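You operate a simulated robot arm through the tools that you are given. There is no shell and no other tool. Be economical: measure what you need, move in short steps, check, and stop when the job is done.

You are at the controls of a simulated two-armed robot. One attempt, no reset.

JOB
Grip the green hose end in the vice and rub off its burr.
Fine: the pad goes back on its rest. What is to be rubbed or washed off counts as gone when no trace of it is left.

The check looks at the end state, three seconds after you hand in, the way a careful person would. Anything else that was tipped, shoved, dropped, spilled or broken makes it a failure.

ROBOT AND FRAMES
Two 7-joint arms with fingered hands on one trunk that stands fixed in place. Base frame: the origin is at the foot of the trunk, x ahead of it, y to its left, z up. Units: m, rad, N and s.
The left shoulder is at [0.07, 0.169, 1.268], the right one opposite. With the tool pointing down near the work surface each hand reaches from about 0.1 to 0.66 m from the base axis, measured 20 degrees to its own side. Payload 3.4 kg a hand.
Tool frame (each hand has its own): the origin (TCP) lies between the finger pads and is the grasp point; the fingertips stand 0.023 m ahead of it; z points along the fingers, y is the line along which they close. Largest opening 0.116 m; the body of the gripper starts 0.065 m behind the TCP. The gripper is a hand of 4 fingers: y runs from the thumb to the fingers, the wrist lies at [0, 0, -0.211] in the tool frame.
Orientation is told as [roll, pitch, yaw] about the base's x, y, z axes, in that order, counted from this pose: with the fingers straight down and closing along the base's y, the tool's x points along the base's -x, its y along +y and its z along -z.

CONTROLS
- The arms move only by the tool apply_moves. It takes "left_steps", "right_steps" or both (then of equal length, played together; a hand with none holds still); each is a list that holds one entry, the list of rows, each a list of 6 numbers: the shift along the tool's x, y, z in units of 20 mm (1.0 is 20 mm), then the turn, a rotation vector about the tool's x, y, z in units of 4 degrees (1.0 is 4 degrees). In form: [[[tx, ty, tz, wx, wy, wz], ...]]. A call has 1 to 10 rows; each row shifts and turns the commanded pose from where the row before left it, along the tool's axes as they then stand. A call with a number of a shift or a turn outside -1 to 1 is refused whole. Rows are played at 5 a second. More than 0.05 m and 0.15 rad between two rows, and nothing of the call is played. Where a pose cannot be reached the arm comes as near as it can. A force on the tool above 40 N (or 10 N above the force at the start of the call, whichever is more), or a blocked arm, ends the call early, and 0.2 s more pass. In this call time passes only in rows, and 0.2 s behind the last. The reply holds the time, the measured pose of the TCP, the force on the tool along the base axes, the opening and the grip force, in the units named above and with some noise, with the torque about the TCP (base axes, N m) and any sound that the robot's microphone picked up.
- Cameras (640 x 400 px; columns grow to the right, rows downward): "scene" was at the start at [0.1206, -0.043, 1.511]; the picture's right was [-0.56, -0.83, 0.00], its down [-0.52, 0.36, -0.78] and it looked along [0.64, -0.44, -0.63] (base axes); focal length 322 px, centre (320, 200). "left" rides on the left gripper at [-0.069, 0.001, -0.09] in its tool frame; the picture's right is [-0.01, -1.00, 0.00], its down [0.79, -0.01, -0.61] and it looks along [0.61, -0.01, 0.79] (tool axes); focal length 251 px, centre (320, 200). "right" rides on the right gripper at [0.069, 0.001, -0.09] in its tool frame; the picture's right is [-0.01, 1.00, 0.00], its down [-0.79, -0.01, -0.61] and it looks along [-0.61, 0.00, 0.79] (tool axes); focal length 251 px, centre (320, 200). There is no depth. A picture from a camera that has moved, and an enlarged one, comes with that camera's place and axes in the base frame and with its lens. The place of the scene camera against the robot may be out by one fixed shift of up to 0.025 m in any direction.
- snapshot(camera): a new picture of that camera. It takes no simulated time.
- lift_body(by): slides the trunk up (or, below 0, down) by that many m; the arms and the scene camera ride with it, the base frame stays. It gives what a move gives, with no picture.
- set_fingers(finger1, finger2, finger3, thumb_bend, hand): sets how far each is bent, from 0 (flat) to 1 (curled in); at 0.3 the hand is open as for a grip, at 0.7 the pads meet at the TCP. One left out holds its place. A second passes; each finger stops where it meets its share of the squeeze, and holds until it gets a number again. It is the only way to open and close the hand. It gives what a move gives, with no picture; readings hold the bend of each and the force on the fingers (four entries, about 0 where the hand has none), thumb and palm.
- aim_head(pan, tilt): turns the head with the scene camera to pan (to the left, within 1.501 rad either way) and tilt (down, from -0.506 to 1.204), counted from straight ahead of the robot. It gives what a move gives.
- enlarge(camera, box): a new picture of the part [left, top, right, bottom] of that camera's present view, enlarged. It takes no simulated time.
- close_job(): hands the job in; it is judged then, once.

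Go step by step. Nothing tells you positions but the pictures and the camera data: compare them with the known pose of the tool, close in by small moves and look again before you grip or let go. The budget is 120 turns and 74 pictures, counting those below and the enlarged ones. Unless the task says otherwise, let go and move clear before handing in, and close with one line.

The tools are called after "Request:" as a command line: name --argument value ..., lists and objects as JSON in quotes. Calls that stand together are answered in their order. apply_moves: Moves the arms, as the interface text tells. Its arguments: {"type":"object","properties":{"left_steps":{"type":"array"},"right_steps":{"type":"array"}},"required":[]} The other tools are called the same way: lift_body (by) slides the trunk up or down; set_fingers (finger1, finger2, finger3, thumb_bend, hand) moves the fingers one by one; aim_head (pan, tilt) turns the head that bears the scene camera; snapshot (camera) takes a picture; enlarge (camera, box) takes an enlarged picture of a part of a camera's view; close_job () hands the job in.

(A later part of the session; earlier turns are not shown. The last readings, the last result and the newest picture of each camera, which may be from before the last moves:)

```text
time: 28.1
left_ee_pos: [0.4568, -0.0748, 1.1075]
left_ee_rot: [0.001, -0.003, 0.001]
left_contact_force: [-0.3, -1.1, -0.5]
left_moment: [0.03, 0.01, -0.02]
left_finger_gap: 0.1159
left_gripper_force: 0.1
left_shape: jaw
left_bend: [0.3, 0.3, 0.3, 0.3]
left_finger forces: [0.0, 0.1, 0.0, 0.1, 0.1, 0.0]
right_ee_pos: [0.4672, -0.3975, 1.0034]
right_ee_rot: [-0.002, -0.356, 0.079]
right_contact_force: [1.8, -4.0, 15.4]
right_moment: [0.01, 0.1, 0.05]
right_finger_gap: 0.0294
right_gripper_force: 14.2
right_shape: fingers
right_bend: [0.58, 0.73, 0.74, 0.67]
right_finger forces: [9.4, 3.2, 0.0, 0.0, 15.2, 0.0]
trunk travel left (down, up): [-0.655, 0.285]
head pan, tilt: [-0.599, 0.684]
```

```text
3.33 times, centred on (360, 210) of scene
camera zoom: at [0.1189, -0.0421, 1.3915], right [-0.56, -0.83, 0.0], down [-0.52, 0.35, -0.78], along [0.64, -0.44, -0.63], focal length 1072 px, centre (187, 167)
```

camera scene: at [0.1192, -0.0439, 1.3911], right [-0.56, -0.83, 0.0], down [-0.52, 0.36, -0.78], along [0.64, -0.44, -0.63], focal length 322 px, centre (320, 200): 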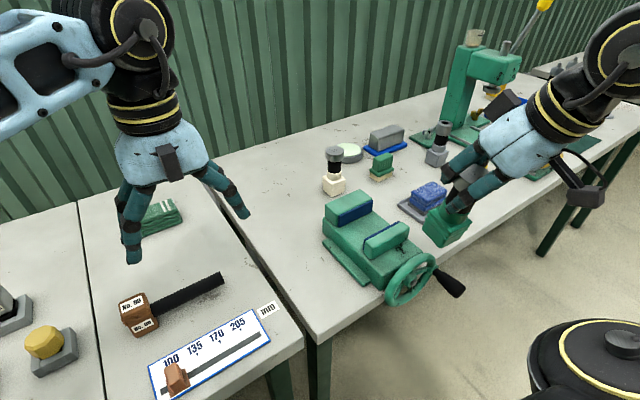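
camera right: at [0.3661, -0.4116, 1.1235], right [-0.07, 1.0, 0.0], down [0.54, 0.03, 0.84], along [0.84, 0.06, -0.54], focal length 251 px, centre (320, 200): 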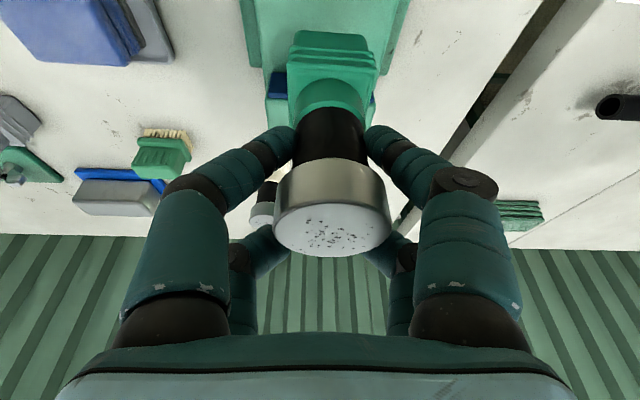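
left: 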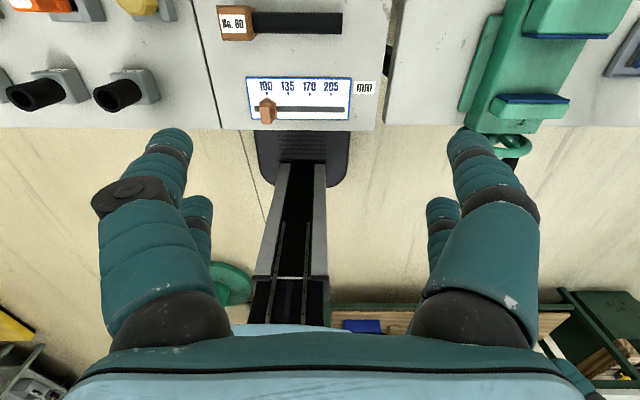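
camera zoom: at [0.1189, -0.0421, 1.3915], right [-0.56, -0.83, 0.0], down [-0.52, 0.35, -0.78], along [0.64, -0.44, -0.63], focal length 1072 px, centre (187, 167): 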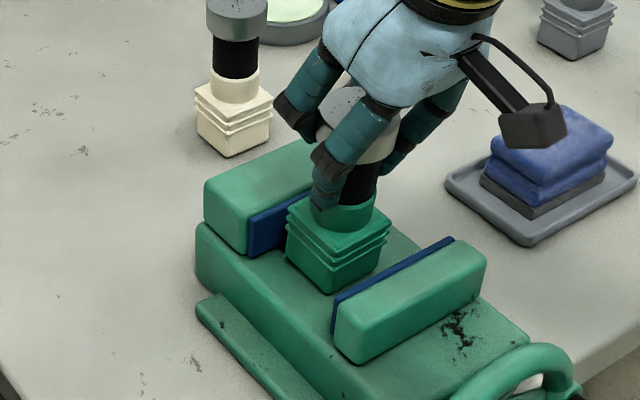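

The foot has touched the bed, since the force is up about 17 N. I ease off slightly and open the hand.

Request:
apply_moves --right_steps '[[[-0.03, 0, -0.08, 0, 0, 0]]]'

Request:
set_fingers --hand "right" --finger1 0.52 --finger2 0.52 --finger3 0.52 --thumb_bend 0.52

Request:
set_fingers --hand "right" --finger1 0.3 --finger2 0.3 --finger3 0.3 --thumb_bend 0.3

Request:
enlarge --camera "scene" --box '[300, 150, 460, 310]'

Request:
snapshot --camera "right"

```text
time: 28.5
left_ee_pos: [0.4579, -0.0758, 1.1063]
left_ee_rot: [0.001, -0.001, -0.001]
left_contact_force: [-1.1, 0.2, 0.1]
left_moment: [0.01, 0.0, 0.01]
left_finger_gap: 0.116
left_gripper_force: 0.0
left_shape: jaw
left_bend: [0.3, 0.3, 0.3, 0.3]
left_finger forces: [0.0, 0.0, 0.1, 0.0, 0.0, 0.1]
right_ee_pos: [0.4674, -0.3987, 1.0018]
right_ee_rot: [-0.003, -0.352, 0.075]
right_contact_force: [2.2, -3.8, 12.9]
right_moment: [-0.03, 0.05, -0.01]
right_finger_gap: 0.0292
right_gripper_force: 13.1
right_shape: fingers
right_bend: [0.58, 0.73, 0.74, 0.67]
right_finger forces: [9.2, 2.4, 0.0, 0.0, 14.8, 0.0]
trunk travel left (down, up): [-0.655, 0.285]
head pan, tilt: [-0.599, 0.684]
```

```text
time: 29.5
left_ee_pos: [0.4563, -0.0762, 1.1059]
left_ee_rot: [0.0, -0.001, 0.001]
left_contact_force: [0.3, 0.0, 0.3]
left_moment: [0.0, -0.02, 0.0]
left_finger_gap: 0.1157
left_gripper_force: 0.0
left_shape: jaw
left_bend: [0.3, 0.3, 0.3, 0.3]
left_finger forces: [0.0, 0.0, 0.0, 0.0, 0.0, 0.0]
right_ee_pos: [0.4679, -0.3988, 1.0016]
right_ee_rot: [-0.001, -0.351, 0.076]
right_contact_force: [0.5, 0.7, -0.9]
right_moment: [-0.01, 0.02, 0.01]
right_finger_gap: 0.0515
right_gripper_force: 0.2
right_shape: fingers
right_bend: [0.52, 0.52, 0.52, 0.52]
right_finger forces: [0.0, 0.1, 0.0, 0.1, 0.1, 0.1]
trunk travel left (down, up): [-0.655, 0.285]
head pan, tilt: [-0.599, 0.684]
```

```text
time: 30.5
left_ee_pos: [0.4569, -0.0761, 1.1073]
left_ee_rot: [0.0, 0.0, 0.001]
left_contact_force: [-0.6, 0.4, 0.8]
left_moment: [-0.01, 0.01, 0.0]
left_finger_gap: 0.1156
left_gripper_force: 0.1
left_shape: jaw
left_bend: [0.3, 0.3, 0.3, 0.3]
left_finger forces: [0.0, 0.0, 0.1, 0.1, 0.1, 0.0]
right_ee_pos: [0.4675, -0.3985, 1.0019]
right_ee_rot: [0.001, -0.351, 0.074]
right_contact_force: [0.2, -0.3, -0.3]
right_moment: [-0.02, 0.01, 0.0]
right_finger_gap: 0.1163
right_gripper_force: 0.0
right_shape: fingers
right_bend: [0.3, 0.3, 0.3, 0.3]
right_finger forces: [0.0, 0.1, 0.1, 0.0, 0.1, 0.0]
trunk travel left (down, up): [-0.655, 0.285]
head pan, tilt: [-0.599, 0.684]
```

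```text
2.50 times, centred on (380, 230) of scene
camera zoom: at [0.1206, -0.043, 1.391], right [-0.56, -0.83, 0.0], down [-0.52, 0.36, -0.78], along [0.64, -0.44, -0.63], focal length 804 px, centre (170, 125)
```

zoom: 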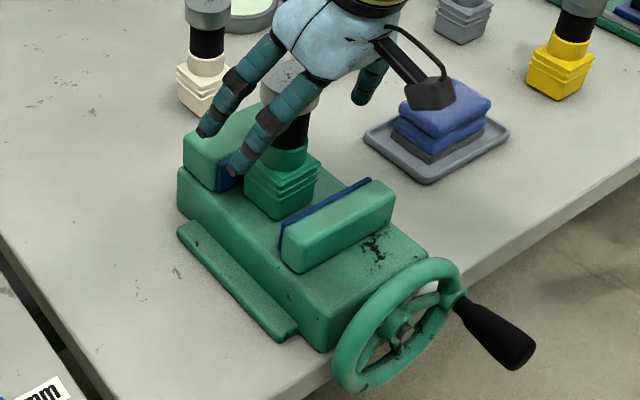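

```text
42 pictures are left
camera right: at [0.3736, -0.4059, 1.0623], right [-0.07, 1.0, 0.0], down [0.54, 0.03, 0.84], along [0.84, 0.06, -0.54], focal length 251 px, centre (320, 200)
```

right: 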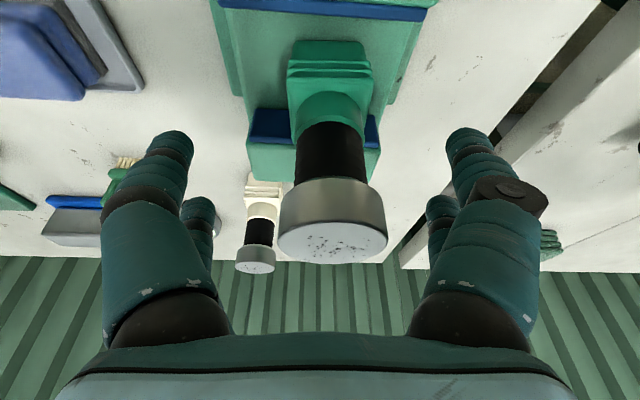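

The hose end stands upright between the jaws. I retreat upward, straighten the hand, and go for the crank handle near [0.29,-0.45,0.90].

Request:
apply_moves --right_steps '[[[0, 0, -1, 0, 0, 0], [0, 0, -1, 0, 0, 0], [0, 0, -1, 0, 0, 0], [0, 0, -1, 0, 0, 0], [0, 0, -1, 0, 0, 0], [0, 0, -1, 0, 1, 0], [0, 0, -1, 0, 1, 0], [0, 0, 0, 0, 1, 0], [0, 0, 0, 0, 1, 0], [0, 0, 0, 0, 1, 1]]]'

Request:
apply_moves --right_steps '[[[1, -0.4, 0, 0, 0, 0], [1, -0.4, 0, 0, 0, 0], [1, -0.4, 0, 0, 0, 0], [1, -0.4, 0, 0, 0, 0], [1, -0.4, 0, 0, 0, 0], [1, -0.4, 0.3, 0, 0, 0], [0.9, -0.3, 0.5, 0, 0, 0]]]'

Request:
snapshot --camera "right"

Request:
enlarge --camera "scene" --box '[300, 150, 500, 350]'

```text
time: 32.7
left_ee_pos: [0.4575, -0.0776, 1.1062]
left_ee_rot: [0.001, 0.001, 0.0]
left_contact_force: [0.0, 0.4, -0.6]
left_moment: [-0.04, -0.05, 0.02]
left_finger_gap: 0.1158
left_gripper_force: 0.1
left_shape: jaw
left_bend: [0.3, 0.3, 0.3, 0.3]
left_finger forces: [0.1, 0.1, 0.1, 0.0, 0.0, 0.0]
right_ee_pos: [0.4221, -0.4008, 1.135]
right_ee_rot: [0.004, 0.001, 0.006]
right_contact_force: [-0.3, 0.6, 0.7]
right_moment: [-0.01, 0.01, 0.03]
right_finger_gap: 0.1166
right_gripper_force: 0.0
right_shape: fingers
right_bend: [0.3, 0.3, 0.3, 0.3]
right_finger forces: [0.0, 0.0, 0.0, 0.1, 0.1, 0.1]
trunk travel left (down, up): [-0.655, 0.285]
head pan, tilt: [-0.599, 0.684]
```

```text
time: 34.3
left_ee_pos: [0.457, -0.0765, 1.1058]
left_ee_rot: [0.0, -0.001, -0.001]
left_contact_force: [-0.2, 0.1, 0.2]
left_moment: [-0.01, 0.01, 0.01]
left_finger_gap: 0.1158
left_gripper_force: 0.1
left_shape: jaw
left_bend: [0.3, 0.3, 0.3, 0.3]
left_finger forces: [0.0, 0.0, 0.1, 0.0, 0.0, 0.1]
right_ee_pos: [0.2825, -0.4576, 1.1181]
right_ee_rot: [0.003, 0.0, 0.006]
right_contact_force: [0.0, -0.3, 0.2]
right_moment: [0.0, -0.02, -0.02]
right_finger_gap: 0.1166
right_gripper_force: 0.1
right_shape: fingers
right_bend: [0.3, 0.3, 0.3, 0.3]
right_finger forces: [0.0, 0.1, 0.1, 0.1, 0.0, 0.1]
trunk travel left (down, up): [-0.655, 0.285]
head pan, tilt: [-0.599, 0.684]
```

```text
41 pictures are left
camera right: at [0.2148, -0.4587, 1.2066], right [0.0, 1.0, 0.0], down [0.79, 0.0, 0.61], along [0.61, 0.0, -0.79], focal length 251 px, centre (320, 200)
```

right: 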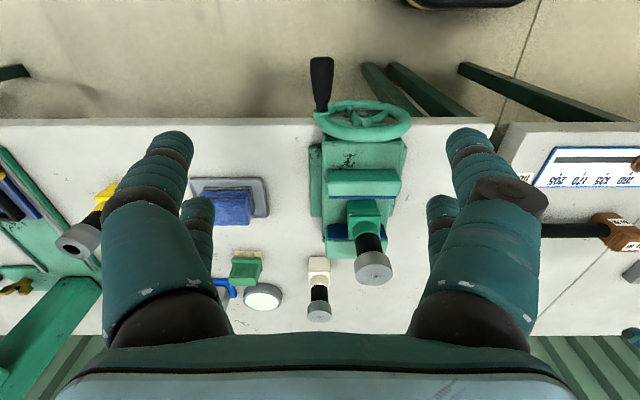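

```text
2.00 times, centred on (400, 250) of scene
camera zoom: at [0.1196, -0.0433, 1.3911], right [-0.56, -0.83, 0.0], down [-0.52, 0.36, -0.78], along [0.64, -0.44, -0.63], focal length 643 px, centre (160, 100)
```

zoom: 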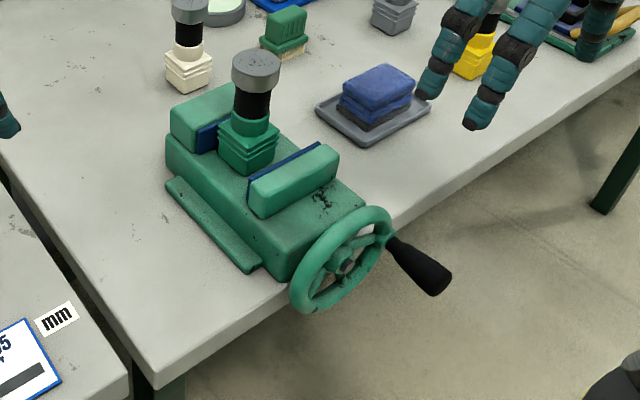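

Triangulating two hand-camera views puts the crank handle at y≈-0.457, z≈0.874, x 0.268 to 0.322, with the hub near [0.33,-0.405,0.866]. I part-close the fingers and come down over the handle.

Request:
set_fingers --hand "right" --finger1 0.42 --finger2 0.42 --finger3 0.42 --thumb_bend 0.42

Request:
apply_moves --right_steps '[[[0, 0, 1, 0, 0, 0], [0, 0, 1, 0, 0, 0], [0, 0, 1, 0, 0, 0], [0, 0, 1, 0, 0, 0], [0, 0, 1, 0, 0, 0], [0, 0, 1, 0, 0, 0], [0, 0, 1, 0, 0, 0], [0, 0, 1, 0, 0, 0], [0, 0, 1, 0, 0, 0], [0, 0, 0.8, 0, 0, 0]]]'

Request:
snapshot --camera "right"

Request:
enlarge --camera "scene" --box '[330, 190, 530, 330]'

```text
time: 35.3
left_ee_pos: [0.4571, -0.0753, 1.1068]
left_ee_rot: [0.0, -0.001, 0.001]
left_contact_force: [0.0, 0.6, 0.5]
left_moment: [0.0, 0.0, 0.02]
left_finger_gap: 0.116
left_gripper_force: 0.2
left_shape: jaw
left_bend: [0.3, 0.3, 0.3, 0.3]
left_finger forces: [0.1, 0.0, 0.1, 0.0, 0.0, 0.0]
right_ee_pos: [0.2839, -0.4576, 1.1185]
right_ee_rot: [0.001, 0.0, 0.006]
right_contact_force: [-0.6, -0.1, 0.2]
right_moment: [0.0, 0.01, 0.02]
right_finger_gap: 0.0828
right_gripper_force: 0.1
right_shape: fingers
right_bend: [0.42, 0.42, 0.42, 0.42]
right_finger forces: [0.0, 0.1, 0.0, 0.0, 0.0, 0.0]
trunk travel left (down, up): [-0.655, 0.285]
head pan, tilt: [-0.599, 0.684]
```

```text
time: 37.5
left_ee_pos: [0.4582, -0.077, 1.1057]
left_ee_rot: [0.001, -0.001, 0.001]
left_contact_force: [-0.3, -1.4, 0.3]
left_moment: [0.0, 0.02, 0.01]
left_finger_gap: 0.1163
left_gripper_force: 0.0
left_shape: jaw
left_bend: [0.3, 0.3, 0.3, 0.3]
left_finger forces: [0.0, 0.0, 0.0, 0.1, 0.0, 0.0]
right_ee_pos: [0.2843, -0.4571, 0.9208]
right_ee_rot: [0.005, 0.0, 0.006]
right_contact_force: [0.2, 0.7, 0.2]
right_moment: [-0.01, 0.02, -0.06]
right_finger_gap: 0.0826
right_gripper_force: 0.0
right_shape: fingers
right_bend: [0.42, 0.42, 0.42, 0.42]
right_finger forces: [0.0, 0.0, 0.0, 0.1, 0.0, 0.1]
trunk travel left (down, up): [-0.655, 0.285]
head pan, tilt: [-0.599, 0.684]
```

```text
39 pictures are left
camera right: at [0.2158, -0.457, 1.0106], right [0.0, 1.0, 0.0], down [0.8, 0.0, 0.61], along [0.61, 0.0, -0.8], focal length 251 px, centre (320, 200)
```

right: 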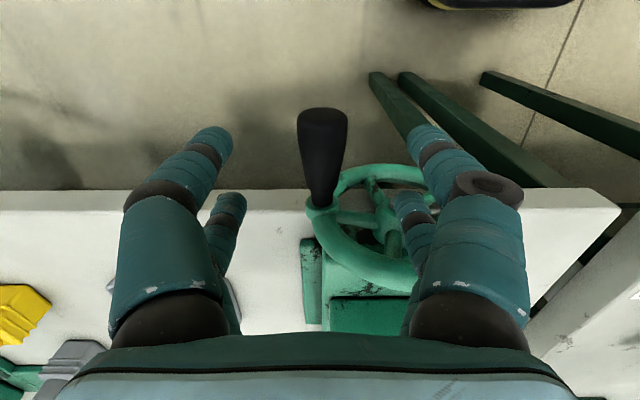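

```text
2.86 times, centred on (430, 260) of scene
camera zoom: at [0.1209, -0.0433, 1.391], right [-0.56, -0.83, 0.0], down [-0.52, 0.36, -0.78], along [0.64, -0.44, -0.63], focal length 919 px, centre (6, 29)
```

zoom: 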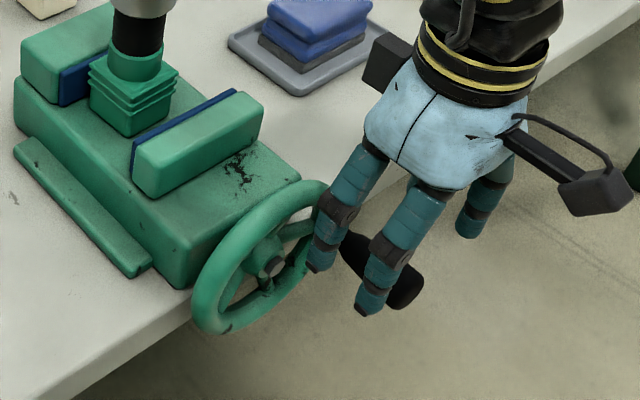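

The handle is centred between the fingers, level with the hub at z≈0.876, and the turning radius is about 0.053. I drop onto it and close around it.

Request:
apply_moves --right_steps '[[[0.1, 0, 1, 0, 0, 0], [0.1, 0, 1, 0, 0, 0]]]'

Request:
set_fingers --hand "right" --finger1 0.66 --finger2 0.66 --finger3 0.66 --thumb_bend 0.66

Request:
snapshot --camera "right"

```text
time: 38.1
left_ee_pos: [0.4572, -0.0772, 1.1069]
left_ee_rot: [-0.001, 0.001, -0.001]
left_contact_force: [0.0, -0.3, -0.3]
left_moment: [0.02, 0.0, 0.02]
left_finger_gap: 0.116
left_gripper_force: 0.0
left_shape: jaw
left_bend: [0.3, 0.3, 0.3, 0.3]
left_finger forces: [0.1, 0.0, 0.0, 0.1, 0.0, 0.0]
right_ee_pos: [0.2798, -0.4562, 0.8817]
right_ee_rot: [0.004, 0.0, 0.006]
right_contact_force: [0.3, 0.8, -0.1]
right_moment: [0.01, -0.01, 0.04]
right_finger_gap: 0.0825
right_gripper_force: 0.1
right_shape: fingers
right_bend: [0.42, 0.42, 0.42, 0.42]
right_finger forces: [0.1, 0.1, 0.0, 0.1, 0.0, 0.0]
trunk travel left (down, up): [-0.655, 0.285]
head pan, tilt: [-0.599, 0.684]
```

```text
time: 39.1
left_ee_pos: [0.4567, -0.0764, 1.1058]
left_ee_rot: [0.0, -0.002, -0.001]
left_contact_force: [-0.1, -0.5, -0.2]
left_moment: [0.0, 0.01, 0.02]
left_finger_gap: 0.1161
left_gripper_force: 0.0
left_shape: jaw
left_bend: [0.3, 0.3, 0.3, 0.3]
left_finger forces: [0.0, 0.0, 0.0, 0.0, 0.0, 0.0]
right_ee_pos: [0.2791, -0.4552, 0.8819]
right_ee_rot: [0.002, 0.001, 0.007]
right_contact_force: [-1.7, 0.9, -0.4]
right_moment: [0.02, 0.03, -0.01]
right_finger_gap: 0.019
right_gripper_force: 3.3
right_shape: fingers
right_bend: [0.63, 0.64, 0.65, 0.64]
right_finger forces: [2.3, 1.4, 0.9, 0.0, 2.1, 0.1]
trunk travel left (down, up): [-0.655, 0.285]
head pan, tilt: [-0.599, 0.684]
```

```text
37 pictures are left
camera right: at [0.2111, -0.4563, 0.9711], right [0.0, 1.0, 0.0], down [0.79, 0.0, 0.61], along [0.61, 0.0, -0.79], focal length 251 px, centre (320, 200)
```

right: 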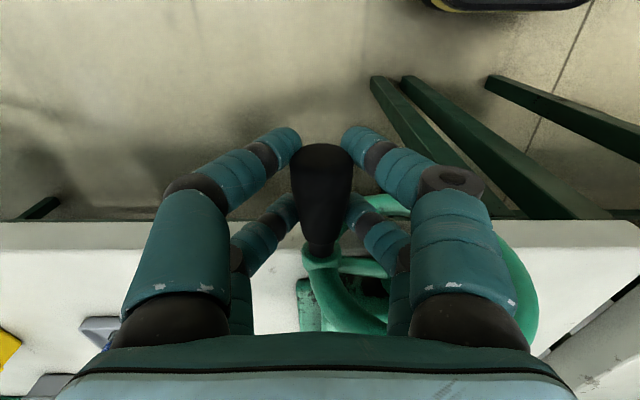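

Request:
set_fingers --hand "right" --finger1 0.8 --finger2 0.8 --finger3 0.8 --thumb_bend 0.8

Request:
apply_moves --right_steps '[[[0, 0.16, 0.906, 0, 0, 0], [0, 0.46, 0.797, 0, 0, 0], [0, 0.705, 0.591, 0, 0, 0]]]'

Request:
enlarge --camera "scene" --box '[330, 190, 530, 330]'

```text
time: 40.1
left_ee_pos: [0.4572, -0.0783, 1.1064]
left_ee_rot: [0.002, -0.003, 0.001]
left_contact_force: [-0.1, 0.6, 0.0]
left_moment: [0.02, -0.02, -0.03]
left_finger_gap: 0.116
left_gripper_force: 0.1
left_shape: jaw
left_bend: [0.3, 0.3, 0.3, 0.3]
left_finger forces: [0.0, 0.0, 0.0, 0.0, 0.0, 0.1]
right_ee_pos: [0.2785, -0.4567, 0.8816]
right_ee_rot: [0.004, 0.002, 0.004]
right_contact_force: [-2.0, -8.5, 0.9]
right_moment: [-0.05, -0.02, 0.13]
right_finger_gap: 0.0151
right_gripper_force: 16.9
right_shape: fingers
right_bend: [0.65, 0.66, 0.7, 0.7]
right_finger forces: [5.8, 6.0, 6.7, 0.0, 15.3, 0.1]
trunk travel left (down, up): [-0.655, 0.285]
head pan, tilt: [-0.599, 0.684]
```

```text
time: 40.9
left_ee_pos: [0.4558, -0.0809, 1.106]
left_ee_rot: [0.002, -0.001, -0.001]
left_contact_force: [-1.0, -0.1, -0.7]
left_moment: [0.01, -0.02, -0.01]
left_finger_gap: 0.116
left_gripper_force: 0.1
left_shape: jaw
left_bend: [0.3, 0.3, 0.3, 0.3]
left_finger forces: [0.0, 0.0, 0.0, 0.0, 0.1, 0.1]
right_ee_pos: [0.2811, -0.44, 0.8378]
right_ee_rot: [-0.01, -0.001, 0.006]
right_contact_force: [-3.2, -21.0, 3.0]
right_moment: [0.66, -0.08, 0.22]
right_finger_gap: 0.0002
right_gripper_force: 11.4
right_shape: fingers
right_bend: [0.7, 0.71, 0.72, 0.77]
right_finger forces: [0.0, 0.0, 1.5, 0.1, 20.0, 0.0]
trunk travel left (down, up): [-0.655, 0.285]
head pan, tilt: [-0.599, 0.684]
stopped in row 3 (right hand): the force on the tool passed its limit (the readings are from after the stop); the commanded pose is now the measured one
```

```text
2.86 times, centred on (430, 260) of scene
camera zoom: at [0.12, -0.048, 1.3909], right [-0.56, -0.83, 0.0], down [-0.52, 0.36, -0.77], along [0.64, -0.43, -0.63], focal length 919 px, centre (6, 29)
```

zoom: 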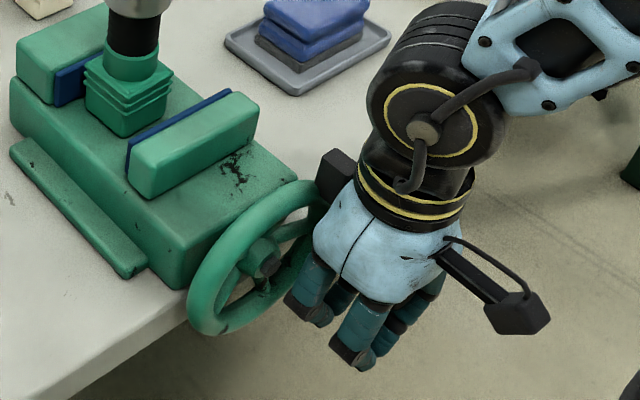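

The fingers slipped off the handle. I check where the handle now is.

Request:
snapshot --camera "right"

```text
35 pictures are left
camera right: at [0.2124, -0.4403, 0.9266], right [0.0, 1.0, -0.01], down [0.79, 0.0, 0.61], along [0.61, -0.01, -0.79], focal length 251 px, centre (320, 200)
```

right: 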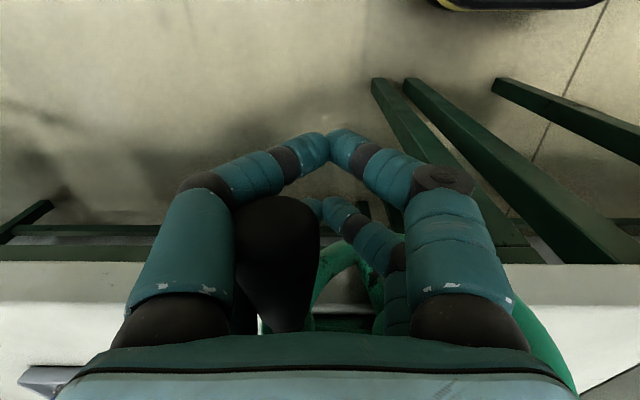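

The handle is now caged deeper in the hand, and the wheel hardly turned. I centre the hand on it and press down with the palm to see whether it turns that way.

Request:
apply_moves --right_steps '[[[0, -0.6, 0, 0, 0, 0], [0, 0, 0.6, 0, 0, 0], [0, 0, 0.5, 0, 0, 0], [0, 0.1, 0.5, 0, 0, 0]]]'

Request:
snapshot --camera "right"

```text
time: 42.0
left_ee_pos: [0.4547, -0.0733, 1.1084]
left_ee_rot: [-0.001, -0.005, -0.001]
left_contact_force: [-0.3, 0.3, -0.4]
left_moment: [0.01, 0.02, 0.02]
left_finger_gap: 0.1159
left_gripper_force: 0.1
left_shape: jaw
left_bend: [0.3, 0.3, 0.3, 0.3]
left_finger forces: [0.1, 0.1, 0.1, 0.0, 0.0, 0.0]
right_ee_pos: [0.2814, -0.4492, 0.8128]
right_ee_rot: [-0.019, -0.01, 0.008]
right_contact_force: [-4.4, -1.4, 32.7]
right_moment: [-0.16, -0.07, 0.09]
right_finger_gap: 0.0
right_gripper_force: 18.8
right_shape: fingers
right_bend: [0.69, 0.71, 0.72, 0.77]
right_finger forces: [0.1, 0.1, 0.4, 0.0, 9.2, 28.3]
trunk travel left (down, up): [-0.655, 0.285]
head pan, tilt: [-0.599, 0.684]
stopped in row 4 (right hand): the force on the tool passed its limit (the readings are from after the stop); the commanded pose is now the measured one
```

```text
34 pictures are left
camera right: at [0.2132, -0.4467, 0.9007], right [0.0, 1.0, -0.02], down [0.79, 0.01, 0.61], along [0.61, -0.01, -0.79], focal length 251 px, centre (320, 200)
```

right: 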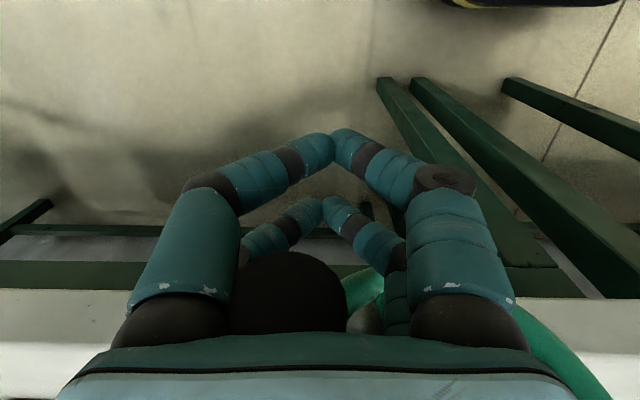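

Pressing down meets a hard stop with 30 N on the palm. I try the other sense, lifting the handle with the closed fingers beneath it.

Request:
apply_moves --right_steps '[[[0, -0.35, -0.8, 0, 0, 0], [0, 0, -0.8, 0, 0, 0], [0, 0, -0.6, 0, 0, 0], [0, 0, -0.4, 0, 0, 0], [0, 0.05, -0.4, 0, 0, 0]]]'

Request:
snapshot --camera "right"

```text
time: 43.2
left_ee_pos: [0.4579, -0.0765, 1.1059]
left_ee_rot: [-0.001, 0.0, 0.002]
left_contact_force: [0.3, 0.2, 0.7]
left_moment: [-0.06, -0.02, 0.01]
left_finger_gap: 0.1157
left_gripper_force: 0.2
left_shape: jaw
left_bend: [0.3, 0.3, 0.3, 0.3]
left_finger forces: [0.0, 0.0, 0.1, 0.0, 0.0, 0.0]
right_ee_pos: [0.2818, -0.4528, 0.8688]
right_ee_rot: [-0.015, -0.006, 0.009]
right_contact_force: [0.1, -2.1, -1.3]
right_moment: [0.0, -0.03, 0.01]
right_finger_gap: 0.0002
right_gripper_force: 0.8
right_shape: fingers
right_bend: [0.69, 0.71, 0.72, 0.76]
right_finger forces: [0.0, 0.1, 0.0, 0.1, 2.1, 0.0]
trunk travel left (down, up): [-0.655, 0.285]
head pan, tilt: [-0.599, 0.684]
```

```text
33 pictures are left
camera right: at [0.2143, -0.4536, 0.9582], right [0.0, 1.0, -0.01], down [0.79, 0.01, 0.61], along [0.61, -0.01, -0.79], focal length 251 px, centre (320, 200)
```

right: 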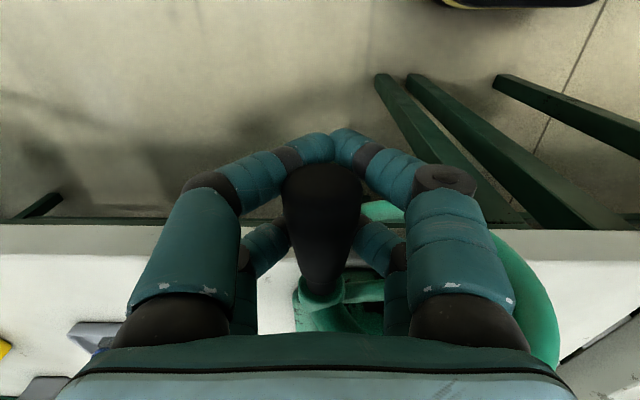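

Request:
apply_moves --right_steps '[[[0, 0, -0.5, 0, 0, 0], [0, 0.05, -0.5, 0, 0, 0], [0, 0.1, -0.5, 0, 0, 0]]]'

Request:
enlarge --camera "scene" --box '[330, 190, 530, 330]'

```text
time: 44.0
left_ee_pos: [0.4583, -0.0751, 1.1053]
left_ee_rot: [0.001, -0.002, 0.002]
left_contact_force: [-0.2, 0.1, -0.3]
left_moment: [0.0, -0.01, -0.01]
left_finger_gap: 0.116
left_gripper_force: 0.1
left_shape: jaw
left_bend: [0.3, 0.3, 0.3, 0.3]
left_finger forces: [0.1, 0.0, 0.1, 0.0, 0.1, 0.0]
right_ee_pos: [0.2831, -0.4482, 0.8987]
right_ee_rot: [-0.014, -0.007, 0.01]
right_contact_force: [-1.0, 11.0, -13.4]
right_moment: [-0.23, -0.11, 0.01]
right_finger_gap: 0.0
right_gripper_force: 8.4
right_shape: fingers
right_bend: [0.66, 0.68, 0.73, 0.78]
right_finger forces: [8.4, 6.2, 0.1, 0.1, 2.8, 0.0]
trunk travel left (down, up): [-0.655, 0.285]
head pan, tilt: [-0.599, 0.684]
```

```text
2.86 times, centred on (430, 260) of scene
camera zoom: at [0.1215, -0.0412, 1.3907], right [-0.56, -0.83, 0.0], down [-0.52, 0.35, -0.78], along [0.64, -0.44, -0.63], focal length 919 px, centre (6, 29)
```

zoom: 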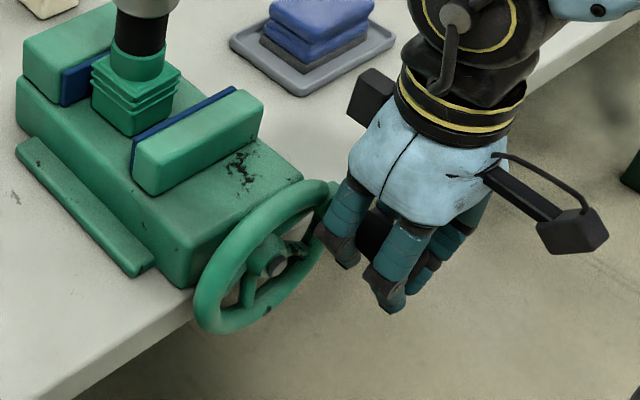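

The wheel seems to yield this way (force only ~17 N). I continue along the arc upward and over.

Request:
apply_moves --right_steps '[[[0, 0.3, -0.5, 0, 0, 0], [0, 0.4, -0.4, 0, 0, 0], [0, 0.5, -0.3, 0, 0, 0]]]'

Request:
snapshot --camera "right"

Request:
enlarge --camera "scene" --box '[330, 190, 530, 330]'

```text
time: 44.7
left_ee_pos: [0.4596, -0.0777, 1.104]
left_ee_rot: [0.001, 0.003, 0.002]
left_contact_force: [-0.8, -0.2, -0.3]
left_moment: [0.0, 0.0, 0.02]
left_finger_gap: 0.1159
left_gripper_force: 0.1
left_shape: jaw
left_bend: [0.3, 0.3, 0.3, 0.3]
left_finger forces: [0.0, 0.0, 0.0, 0.0, 0.0, 0.1]
right_ee_pos: [0.2834, -0.4296, 0.9167]
right_ee_rot: [-0.008, -0.001, 0.008]
right_contact_force: [2.1, 10.9, -24.6]
right_moment: [-0.27, -0.19, -0.04]
right_finger_gap: 0.0041
right_gripper_force: 14.6
right_shape: fingers
right_bend: [0.64, 0.66, 0.73, 0.75]
right_finger forces: [10.5, 8.7, 0.7, 0.1, 9.3, 0.0]
trunk travel left (down, up): [-0.655, 0.285]
head pan, tilt: [-0.599, 0.684]
stopped in row 3 (right hand): the force on the tool passed its limit (the readings are from after the stop); the commanded pose is now the measured one
```

```text
31 pictures are left
camera right: at [0.2149, -0.4294, 1.0066], right [0.0, 1.0, -0.01], down [0.8, 0.01, 0.61], along [0.61, -0.01, -0.8], focal length 251 px, centre (320, 200)
```

right: 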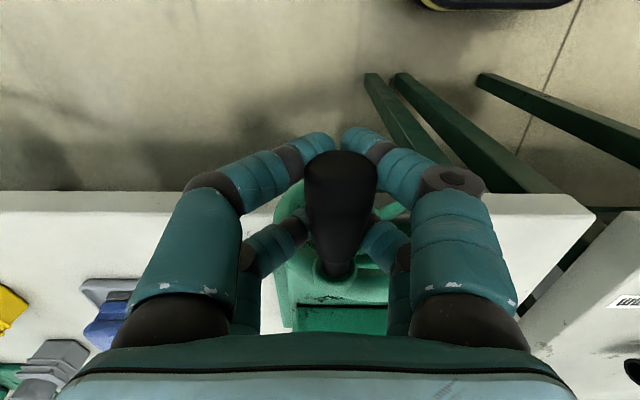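

```text
2.86 times, centred on (430, 260) of scene
camera zoom: at [0.1236, -0.0433, 1.3907], right [-0.56, -0.83, 0.0], down [-0.52, 0.36, -0.77], along [0.64, -0.44, -0.63], focal length 919 px, centre (6, 29)
```

zoom: 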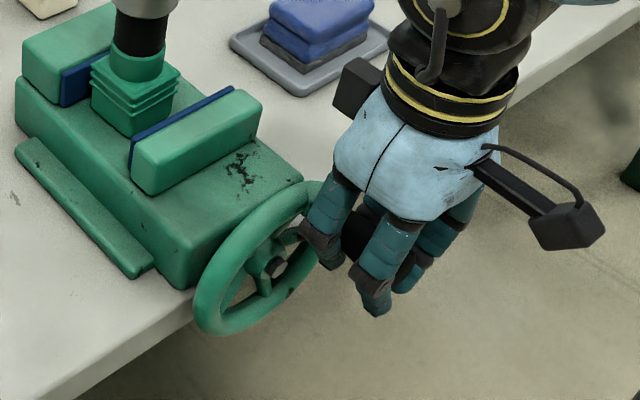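

The wheel now turns: the handle has moved up to about 72° and goes counter-clockwise as seen from the robot. I carry on over the top and down the far side.

Request:
apply_moves --right_steps '[[[0, 0.686, -0.09, 0, 0, 0], [0, 0.686, 0.09, 0, 0, 0], [0, 0.639, 0.265, 0, 0, 0], [0, 0.549, 0.421, 0, 0, 0], [0, 0.421, 0.549, 0, 0, 0], [0, 0.265, 0.639, 0, 0, 0], [0, 0.09, 0.686, 0, 0, 0]]]'

Request:
snapshot --camera "right"

```text
time: 46.3
left_ee_pos: [0.4584, -0.0774, 1.1055]
left_ee_rot: [0.0, -0.001, 0.001]
left_contact_force: [-0.1, 0.6, -0.7]
left_moment: [-0.04, 0.04, 0.01]
left_finger_gap: 0.1159
left_gripper_force: 0.0
left_shape: jaw
left_bend: [0.3, 0.3, 0.3, 0.3]
left_finger forces: [0.1, 0.1, 0.0, 0.1, 0.0, 0.0]
right_ee_pos: [0.2817, -0.3645, 0.867]
right_ee_rot: [-0.013, -0.003, 0.008]
right_contact_force: [0.4, -1.9, 1.0]
right_moment: [0.06, -0.04, 0.0]
right_finger_gap: 0.0
right_gripper_force: 0.2
right_shape: fingers
right_bend: [0.69, 0.69, 0.73, 0.77]
right_finger forces: [0.1, 0.0, 0.1, 0.0, 1.4, 0.0]
trunk travel left (down, up): [-0.655, 0.285]
head pan, tilt: [-0.599, 0.684]
```

```text
29 pictures are left
camera right: at [0.2129, -0.3644, 0.9555], right [0.0, 1.0, -0.01], down [0.79, 0.01, 0.61], along [0.61, -0.01, -0.79], focal length 251 px, centre (320, 200)
```

right: 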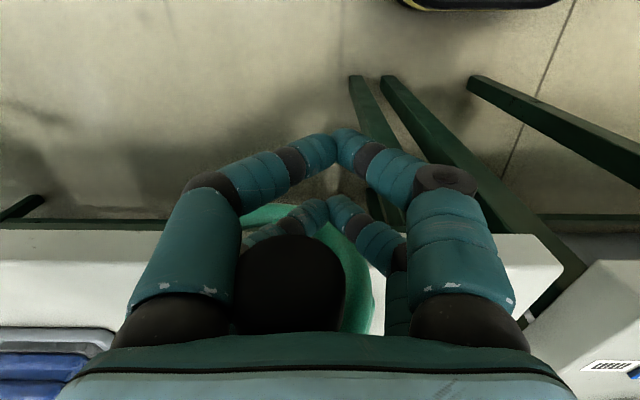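

The handle is over the top at about 125° and caged near the palm. I push on down and through the bottom.

Request:
apply_moves --right_steps '[[[0, 0.3, 0.7, 0, 0, 0], [0, 0.15, 0.65, 0, 0, 0], [0, 0.1, 0.68, 0, 0, 0], [0, -0.05, 0.69, 0, 0, 0], [0, -0.21, 0.66, 0, 0, 0], [0, -0.37, 0.58, 0, 0, 0], [0, -0.6, 0.47, 0, 0, 0], [0, -0.7, 0.32, 0, 0, 0], [0, -0.75, 0.15, 0, 0, 0]]]'

Request:
snapshot --camera "right"

```text
time: 48.3
left_ee_pos: [0.4574, -0.0761, 1.1056]
left_ee_rot: [-0.001, 0.0, 0.0]
left_contact_force: [0.0, 0.0, 0.5]
left_moment: [-0.02, -0.03, -0.03]
left_finger_gap: 0.1157
left_gripper_force: 0.0
left_shape: jaw
left_bend: [0.3, 0.3, 0.3, 0.3]
left_finger forces: [0.0, 0.0, 0.0, 0.0, 0.0, 0.0]
right_ee_pos: [0.2813, -0.4088, 0.7695]
right_ee_rot: [-0.014, -0.003, 0.008]
right_contact_force: [-0.5, 0.8, 0.2]
right_moment: [-0.04, 0.02, -0.01]
right_finger_gap: 0.0001
right_gripper_force: 1.2
right_shape: fingers
right_bend: [0.69, 0.69, 0.73, 0.77]
right_finger forces: [1.4, 0.0, 0.0, 0.1, 0.1, 0.0]
trunk travel left (down, up): [-0.655, 0.285]
head pan, tilt: [-0.599, 0.684]
```

```text
28 pictures are left
camera right: at [0.2132, -0.4083, 0.8582], right [0.0, 1.0, -0.01], down [0.79, 0.01, 0.61], along [0.61, -0.01, -0.79], focal length 251 px, centre (320, 200)
```

right: 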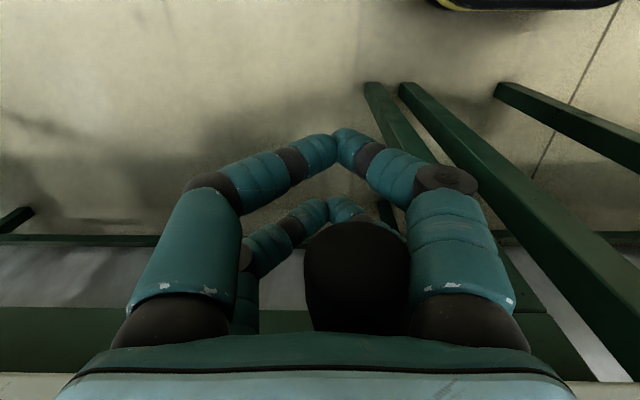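

The handle is at the bottom. I check the jaw progress.

Request:
enlarge --camera "scene" --box '[310, 150, 450, 290]'

```text
2.86 times, centred on (380, 220) of scene
camera zoom: at [0.1203, -0.0431, 1.391], right [-0.56, -0.83, 0.0], down [-0.52, 0.36, -0.78], along [0.64, -0.44, -0.63], focal length 919 px, centre (149, 143)
```

zoom: 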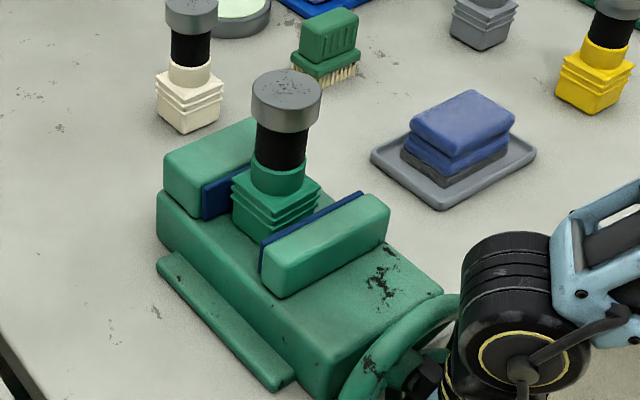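

The jaw is closing, about 20 mm so far. I keep lifting the handle up the right side.

Request:
apply_moves --right_steps '[[[0, -0.75, -0.75, 0, 0, 0], [0, -0.6, -0.75, 0, 0, 0], [0, -0.5, -0.6, 0, 0, 0], [0, -0.4, -0.6, 0, 0, 0], [0, -0.3, -0.6, 0, 0, 0], [0, -0.1, -0.6, 0, 0, 0], [0, 0, -0.6, 0, 0, 0], [0, 0.05, -0.6, 0, 0, 0]]]'

Request:
snapshot --camera "right"

```text
time: 50.1
left_ee_pos: [0.4574, -0.0755, 1.1071]
left_ee_rot: [0.001, 0.001, 0.001]
left_contact_force: [-0.8, 0.4, 0.2]
left_moment: [0.02, 0.0, 0.02]
left_finger_gap: 0.1158
left_gripper_force: 0.0
left_shape: jaw
left_bend: [0.3, 0.3, 0.3, 0.3]
left_finger forces: [0.1, 0.0, 0.0, 0.1, 0.0, 0.1]
right_ee_pos: [0.2831, -0.4594, 0.8728]
right_ee_rot: [-0.014, -0.002, 0.007]
right_contact_force: [0.2, -1.5, -1.1]
right_moment: [0.02, -0.03, 0.0]
right_finger_gap: 0.0001
right_gripper_force: 1.1
right_shape: fingers
right_bend: [0.68, 0.69, 0.73, 0.77]
right_finger forces: [0.6, 0.1, 0.0, 0.0, 1.2, 0.0]
trunk travel left (down, up): [-0.655, 0.285]
head pan, tilt: [-0.599, 0.684]
```

```text
26 pictures are left
camera right: at [0.2134, -0.4581, 0.9615], right [0.0, 1.0, -0.01], down [0.79, 0.01, 0.61], along [0.61, -0.01, -0.79], focal length 251 px, centre (320, 200)
```

right: 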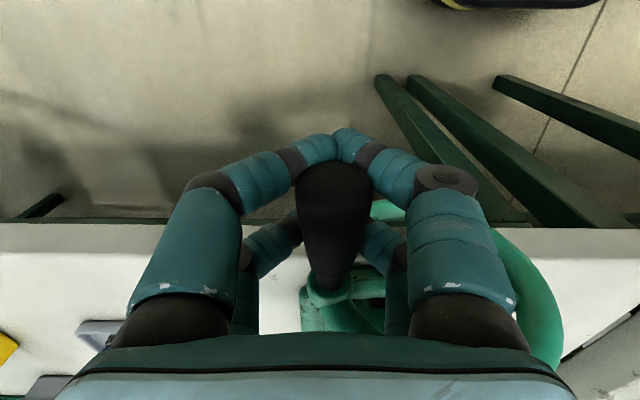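

Request:
apply_moves --right_steps '[[[0, 0.15, -0.64, 0, 0, 0], [0, 0.41, -0.55, 0, 0, 0], [0, 0.54, -0.43, 0, 0, 0], [0, 0.63, -0.27, 0, 0, 0], [0, 0.73, -0.1, 0, 0, 0]]]'

Request:
enlarge --camera "scene" --box '[310, 150, 450, 290]'

```text
time: 51.3
left_ee_pos: [0.4573, -0.0762, 1.1051]
left_ee_rot: [0.001, -0.001, 0.002]
left_contact_force: [0.1, -0.7, -0.5]
left_moment: [0.0, 0.03, 0.01]
left_finger_gap: 0.1159
left_gripper_force: 0.1
left_shape: jaw
left_bend: [0.3, 0.3, 0.3, 0.3]
left_finger forces: [0.0, 0.1, 0.0, 0.0, 0.0, 0.1]
right_ee_pos: [0.2814, -0.4093, 0.9111]
right_ee_rot: [-0.013, -0.005, 0.009]
right_contact_force: [-0.2, -2.1, -1.3]
right_moment: [0.02, -0.02, 0.01]
right_finger_gap: 0.0
right_gripper_force: 0.8
right_shape: fingers
right_bend: [0.68, 0.69, 0.73, 0.77]
right_finger forces: [0.0, 0.1, 0.0, 0.0, 1.6, 0.1]
trunk travel left (down, up): [-0.655, 0.285]
head pan, tilt: [-0.599, 0.684]
```

```text
2.86 times, centred on (380, 220) of scene
camera zoom: at [0.121, -0.0431, 1.391], right [-0.56, -0.83, 0.0], down [-0.52, 0.36, -0.78], along [0.64, -0.44, -0.63], focal length 919 px, centre (149, 143)
```

zoom: 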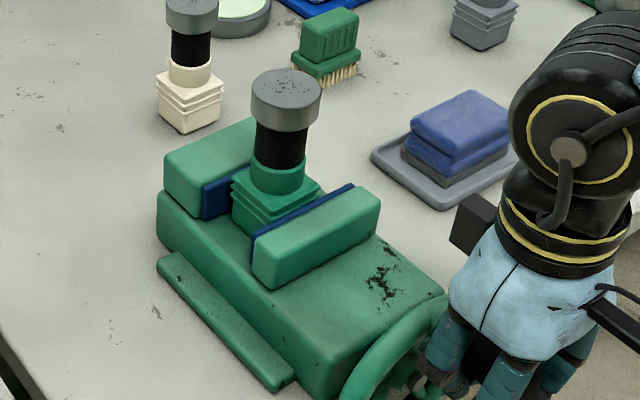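

The jaw is nearly at the block. I repeat the pass over the top and down.

Request:
apply_moves --right_steps '[[[0, 0.68, 0.09, 0, 0, 0], [0, 0.64, 0.26, 0, 0, 0], [0, 0.55, 0.42, 0, 0, 0], [0, 0.3, 0.7, 0, 0, 0], [0, 0.2, 0.8, 0, 0, 0], [0, 0.1, 0.7, 0, 0, 0], [0, 0.05, 0.7, 0, 0, 0]]]'

Request:
enlarge --camera "scene" --box '[310, 150, 450, 290]'

```text
time: 52.9
left_ee_pos: [0.4569, -0.0774, 1.106]
left_ee_rot: [0.0, 0.0, 0.002]
left_contact_force: [0.3, -0.6, 0.2]
left_moment: [0.02, -0.01, 0.04]
left_finger_gap: 0.116
left_gripper_force: 0.1
left_shape: jaw
left_bend: [0.3, 0.3, 0.3, 0.3]
left_finger forces: [0.1, 0.0, 0.1, 0.0, 0.0, 0.1]
right_ee_pos: [0.2811, -0.36, 0.837]
right_ee_rot: [-0.011, -0.003, 0.008]
right_contact_force: [-0.7, 5.1, 1.2]
right_moment: [-0.24, -0.06, -0.04]
right_finger_gap: 0.0
right_gripper_force: 2.2
right_shape: fingers
right_bend: [0.68, 0.69, 0.73, 0.77]
right_finger forces: [4.3, 0.3, 0.0, 0.1, 0.0, 0.4]
trunk travel left (down, up): [-0.655, 0.285]
head pan, tilt: [-0.599, 0.684]
```

```text
2.86 times, centred on (380, 220) of scene
camera zoom: at [0.1205, -0.0429, 1.391], right [-0.56, -0.83, 0.0], down [-0.52, 0.36, -0.78], along [0.64, -0.44, -0.63], focal length 919 px, centre (149, 143)
```

zoom: 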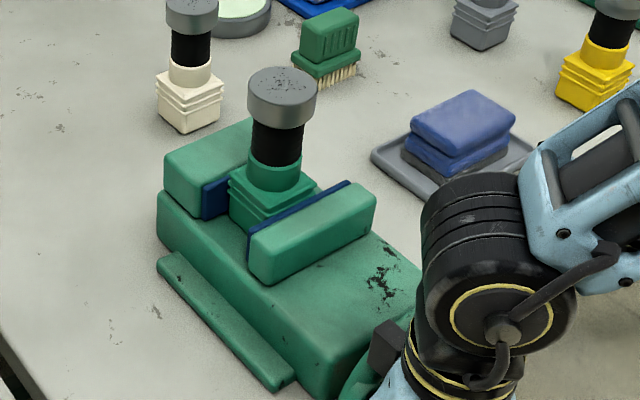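

The jaw now carries the block toward the fixed jaw. I continue through the bottom.

Request:
apply_moves --right_steps '[[[0, -0.05, 0.69, 0, 0, 0], [0, -0.15, 0.66, 0, 0, 0], [0, -0.3, 0.62, 0, 0, 0], [0, -0.5, 0.5, 0, 0, 0], [0, -0.6, 0.45, 0, 0, 0], [0, -0.7, 0.32, 0, 0, 0], [0, -0.75, 0.15, 0, 0, 0]]]'

Request:
enlarge --camera "scene" --box '[310, 150, 450, 290]'

```text
time: 53.6
left_ee_pos: [0.4562, -0.0726, 1.1056]
left_ee_rot: [-0.005, 0.0, 0.0]
left_contact_force: [-0.3, 0.2, -0.2]
left_moment: [0.05, 0.0, 0.01]
left_finger_gap: 0.1158
left_gripper_force: 0.1
left_shape: jaw
left_bend: [0.3, 0.3, 0.3, 0.3]
left_finger forces: [0.0, 0.0, 0.0, 0.1, 0.1, 0.1]
right_ee_pos: [0.281, -0.3555, 0.8133]
right_ee_rot: [-0.003, -0.012, 0.008]
right_contact_force: [0.5, 35.8, 21.1]
right_moment: [-1.98, 0.34, -0.63]
right_finger_gap: 0.0
right_gripper_force: 22.8
right_shape: fingers
right_bend: [0.69, 0.69, 0.73, 0.78]
right_finger forces: [36.8, 3.3, 0.0, 0.0, 0.0, 6.6]
trunk travel left (down, up): [-0.655, 0.285]
head pan, tilt: [-0.599, 0.684]
stopped in row 3 (right hand): the force on the tool passed its limit (the readings are from after the stop); the commanded pose is now the measured one
```

```text
2.86 times, centred on (380, 220) of scene
camera zoom: at [0.1198, -0.0353, 1.3917], right [-0.56, -0.83, 0.0], down [-0.52, 0.35, -0.78], along [0.64, -0.44, -0.63], focal length 919 px, centre (149, 143)
```

zoom: 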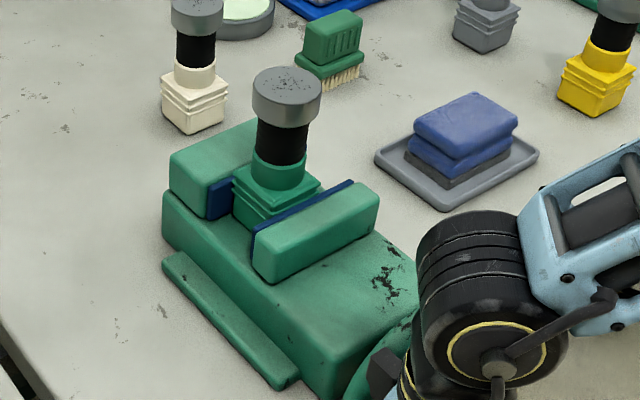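

Finger 1 jams sideways against the handle. I shift the hand outwards a bit, then press down with the palm.

Request:
apply_moves --right_steps '[[[0, 0.5, 0, 0, 0, 0], [0, 0.2, 0.2, 0, 0, 0], [0, 0, 0.3, 0, 0, 0], [0, 0, 0.4, 0, 0, 0], [0, -0.1, 0.5, 0, 0, 0]]]'

Request:
snapshot --camera "right"

```text
time: 54.1
left_ee_pos: [0.4538, -0.0753, 1.1077]
left_ee_rot: [-0.001, -0.003, -0.002]
left_contact_force: [0.1, 0.9, 0.2]
left_moment: [-0.08, 0.03, -0.03]
left_finger_gap: 0.116
left_gripper_force: 0.1
left_shape: jaw
left_bend: [0.3, 0.3, 0.3, 0.3]
left_finger forces: [0.1, 0.1, 0.0, 0.0, 0.1, 0.0]
right_ee_pos: [0.2831, -0.3543, 0.8122]
right_ee_rot: [-0.015, -0.016, 0.01]
right_contact_force: [-7.2, -13.7, 37.9]
right_moment: [1.12, -0.33, 0.09]
right_finger_gap: 0.0
right_gripper_force: 21.6
right_shape: fingers
right_bend: [0.68, 0.69, 0.73, 0.78]
right_finger forces: [1.4, 0.1, 0.0, 0.0, 0.0, 42.2]
trunk travel left (down, up): [-0.655, 0.285]
head pan, tilt: [-0.599, 0.684]
stopped in row 2 (right hand): the force on the tool passed its limit (the readings are from after the stop); the commanded pose is now the measured one
```

```text
22 pictures are left
camera right: at [0.2123, -0.3524, 0.9006], right [0.0, 1.0, -0.02], down [0.78, 0.01, 0.62], along [0.62, -0.01, -0.78], focal length 251 px, centre (320, 200)
```

right: 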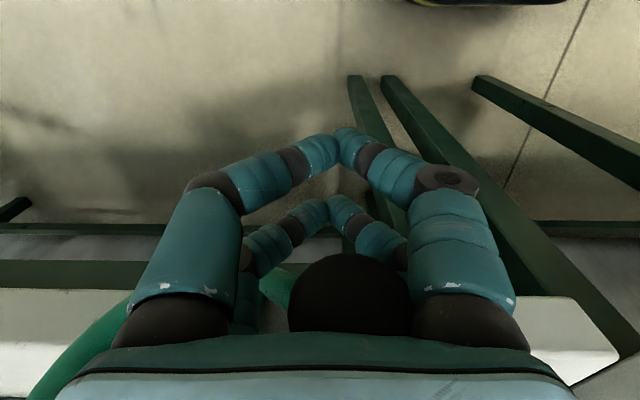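

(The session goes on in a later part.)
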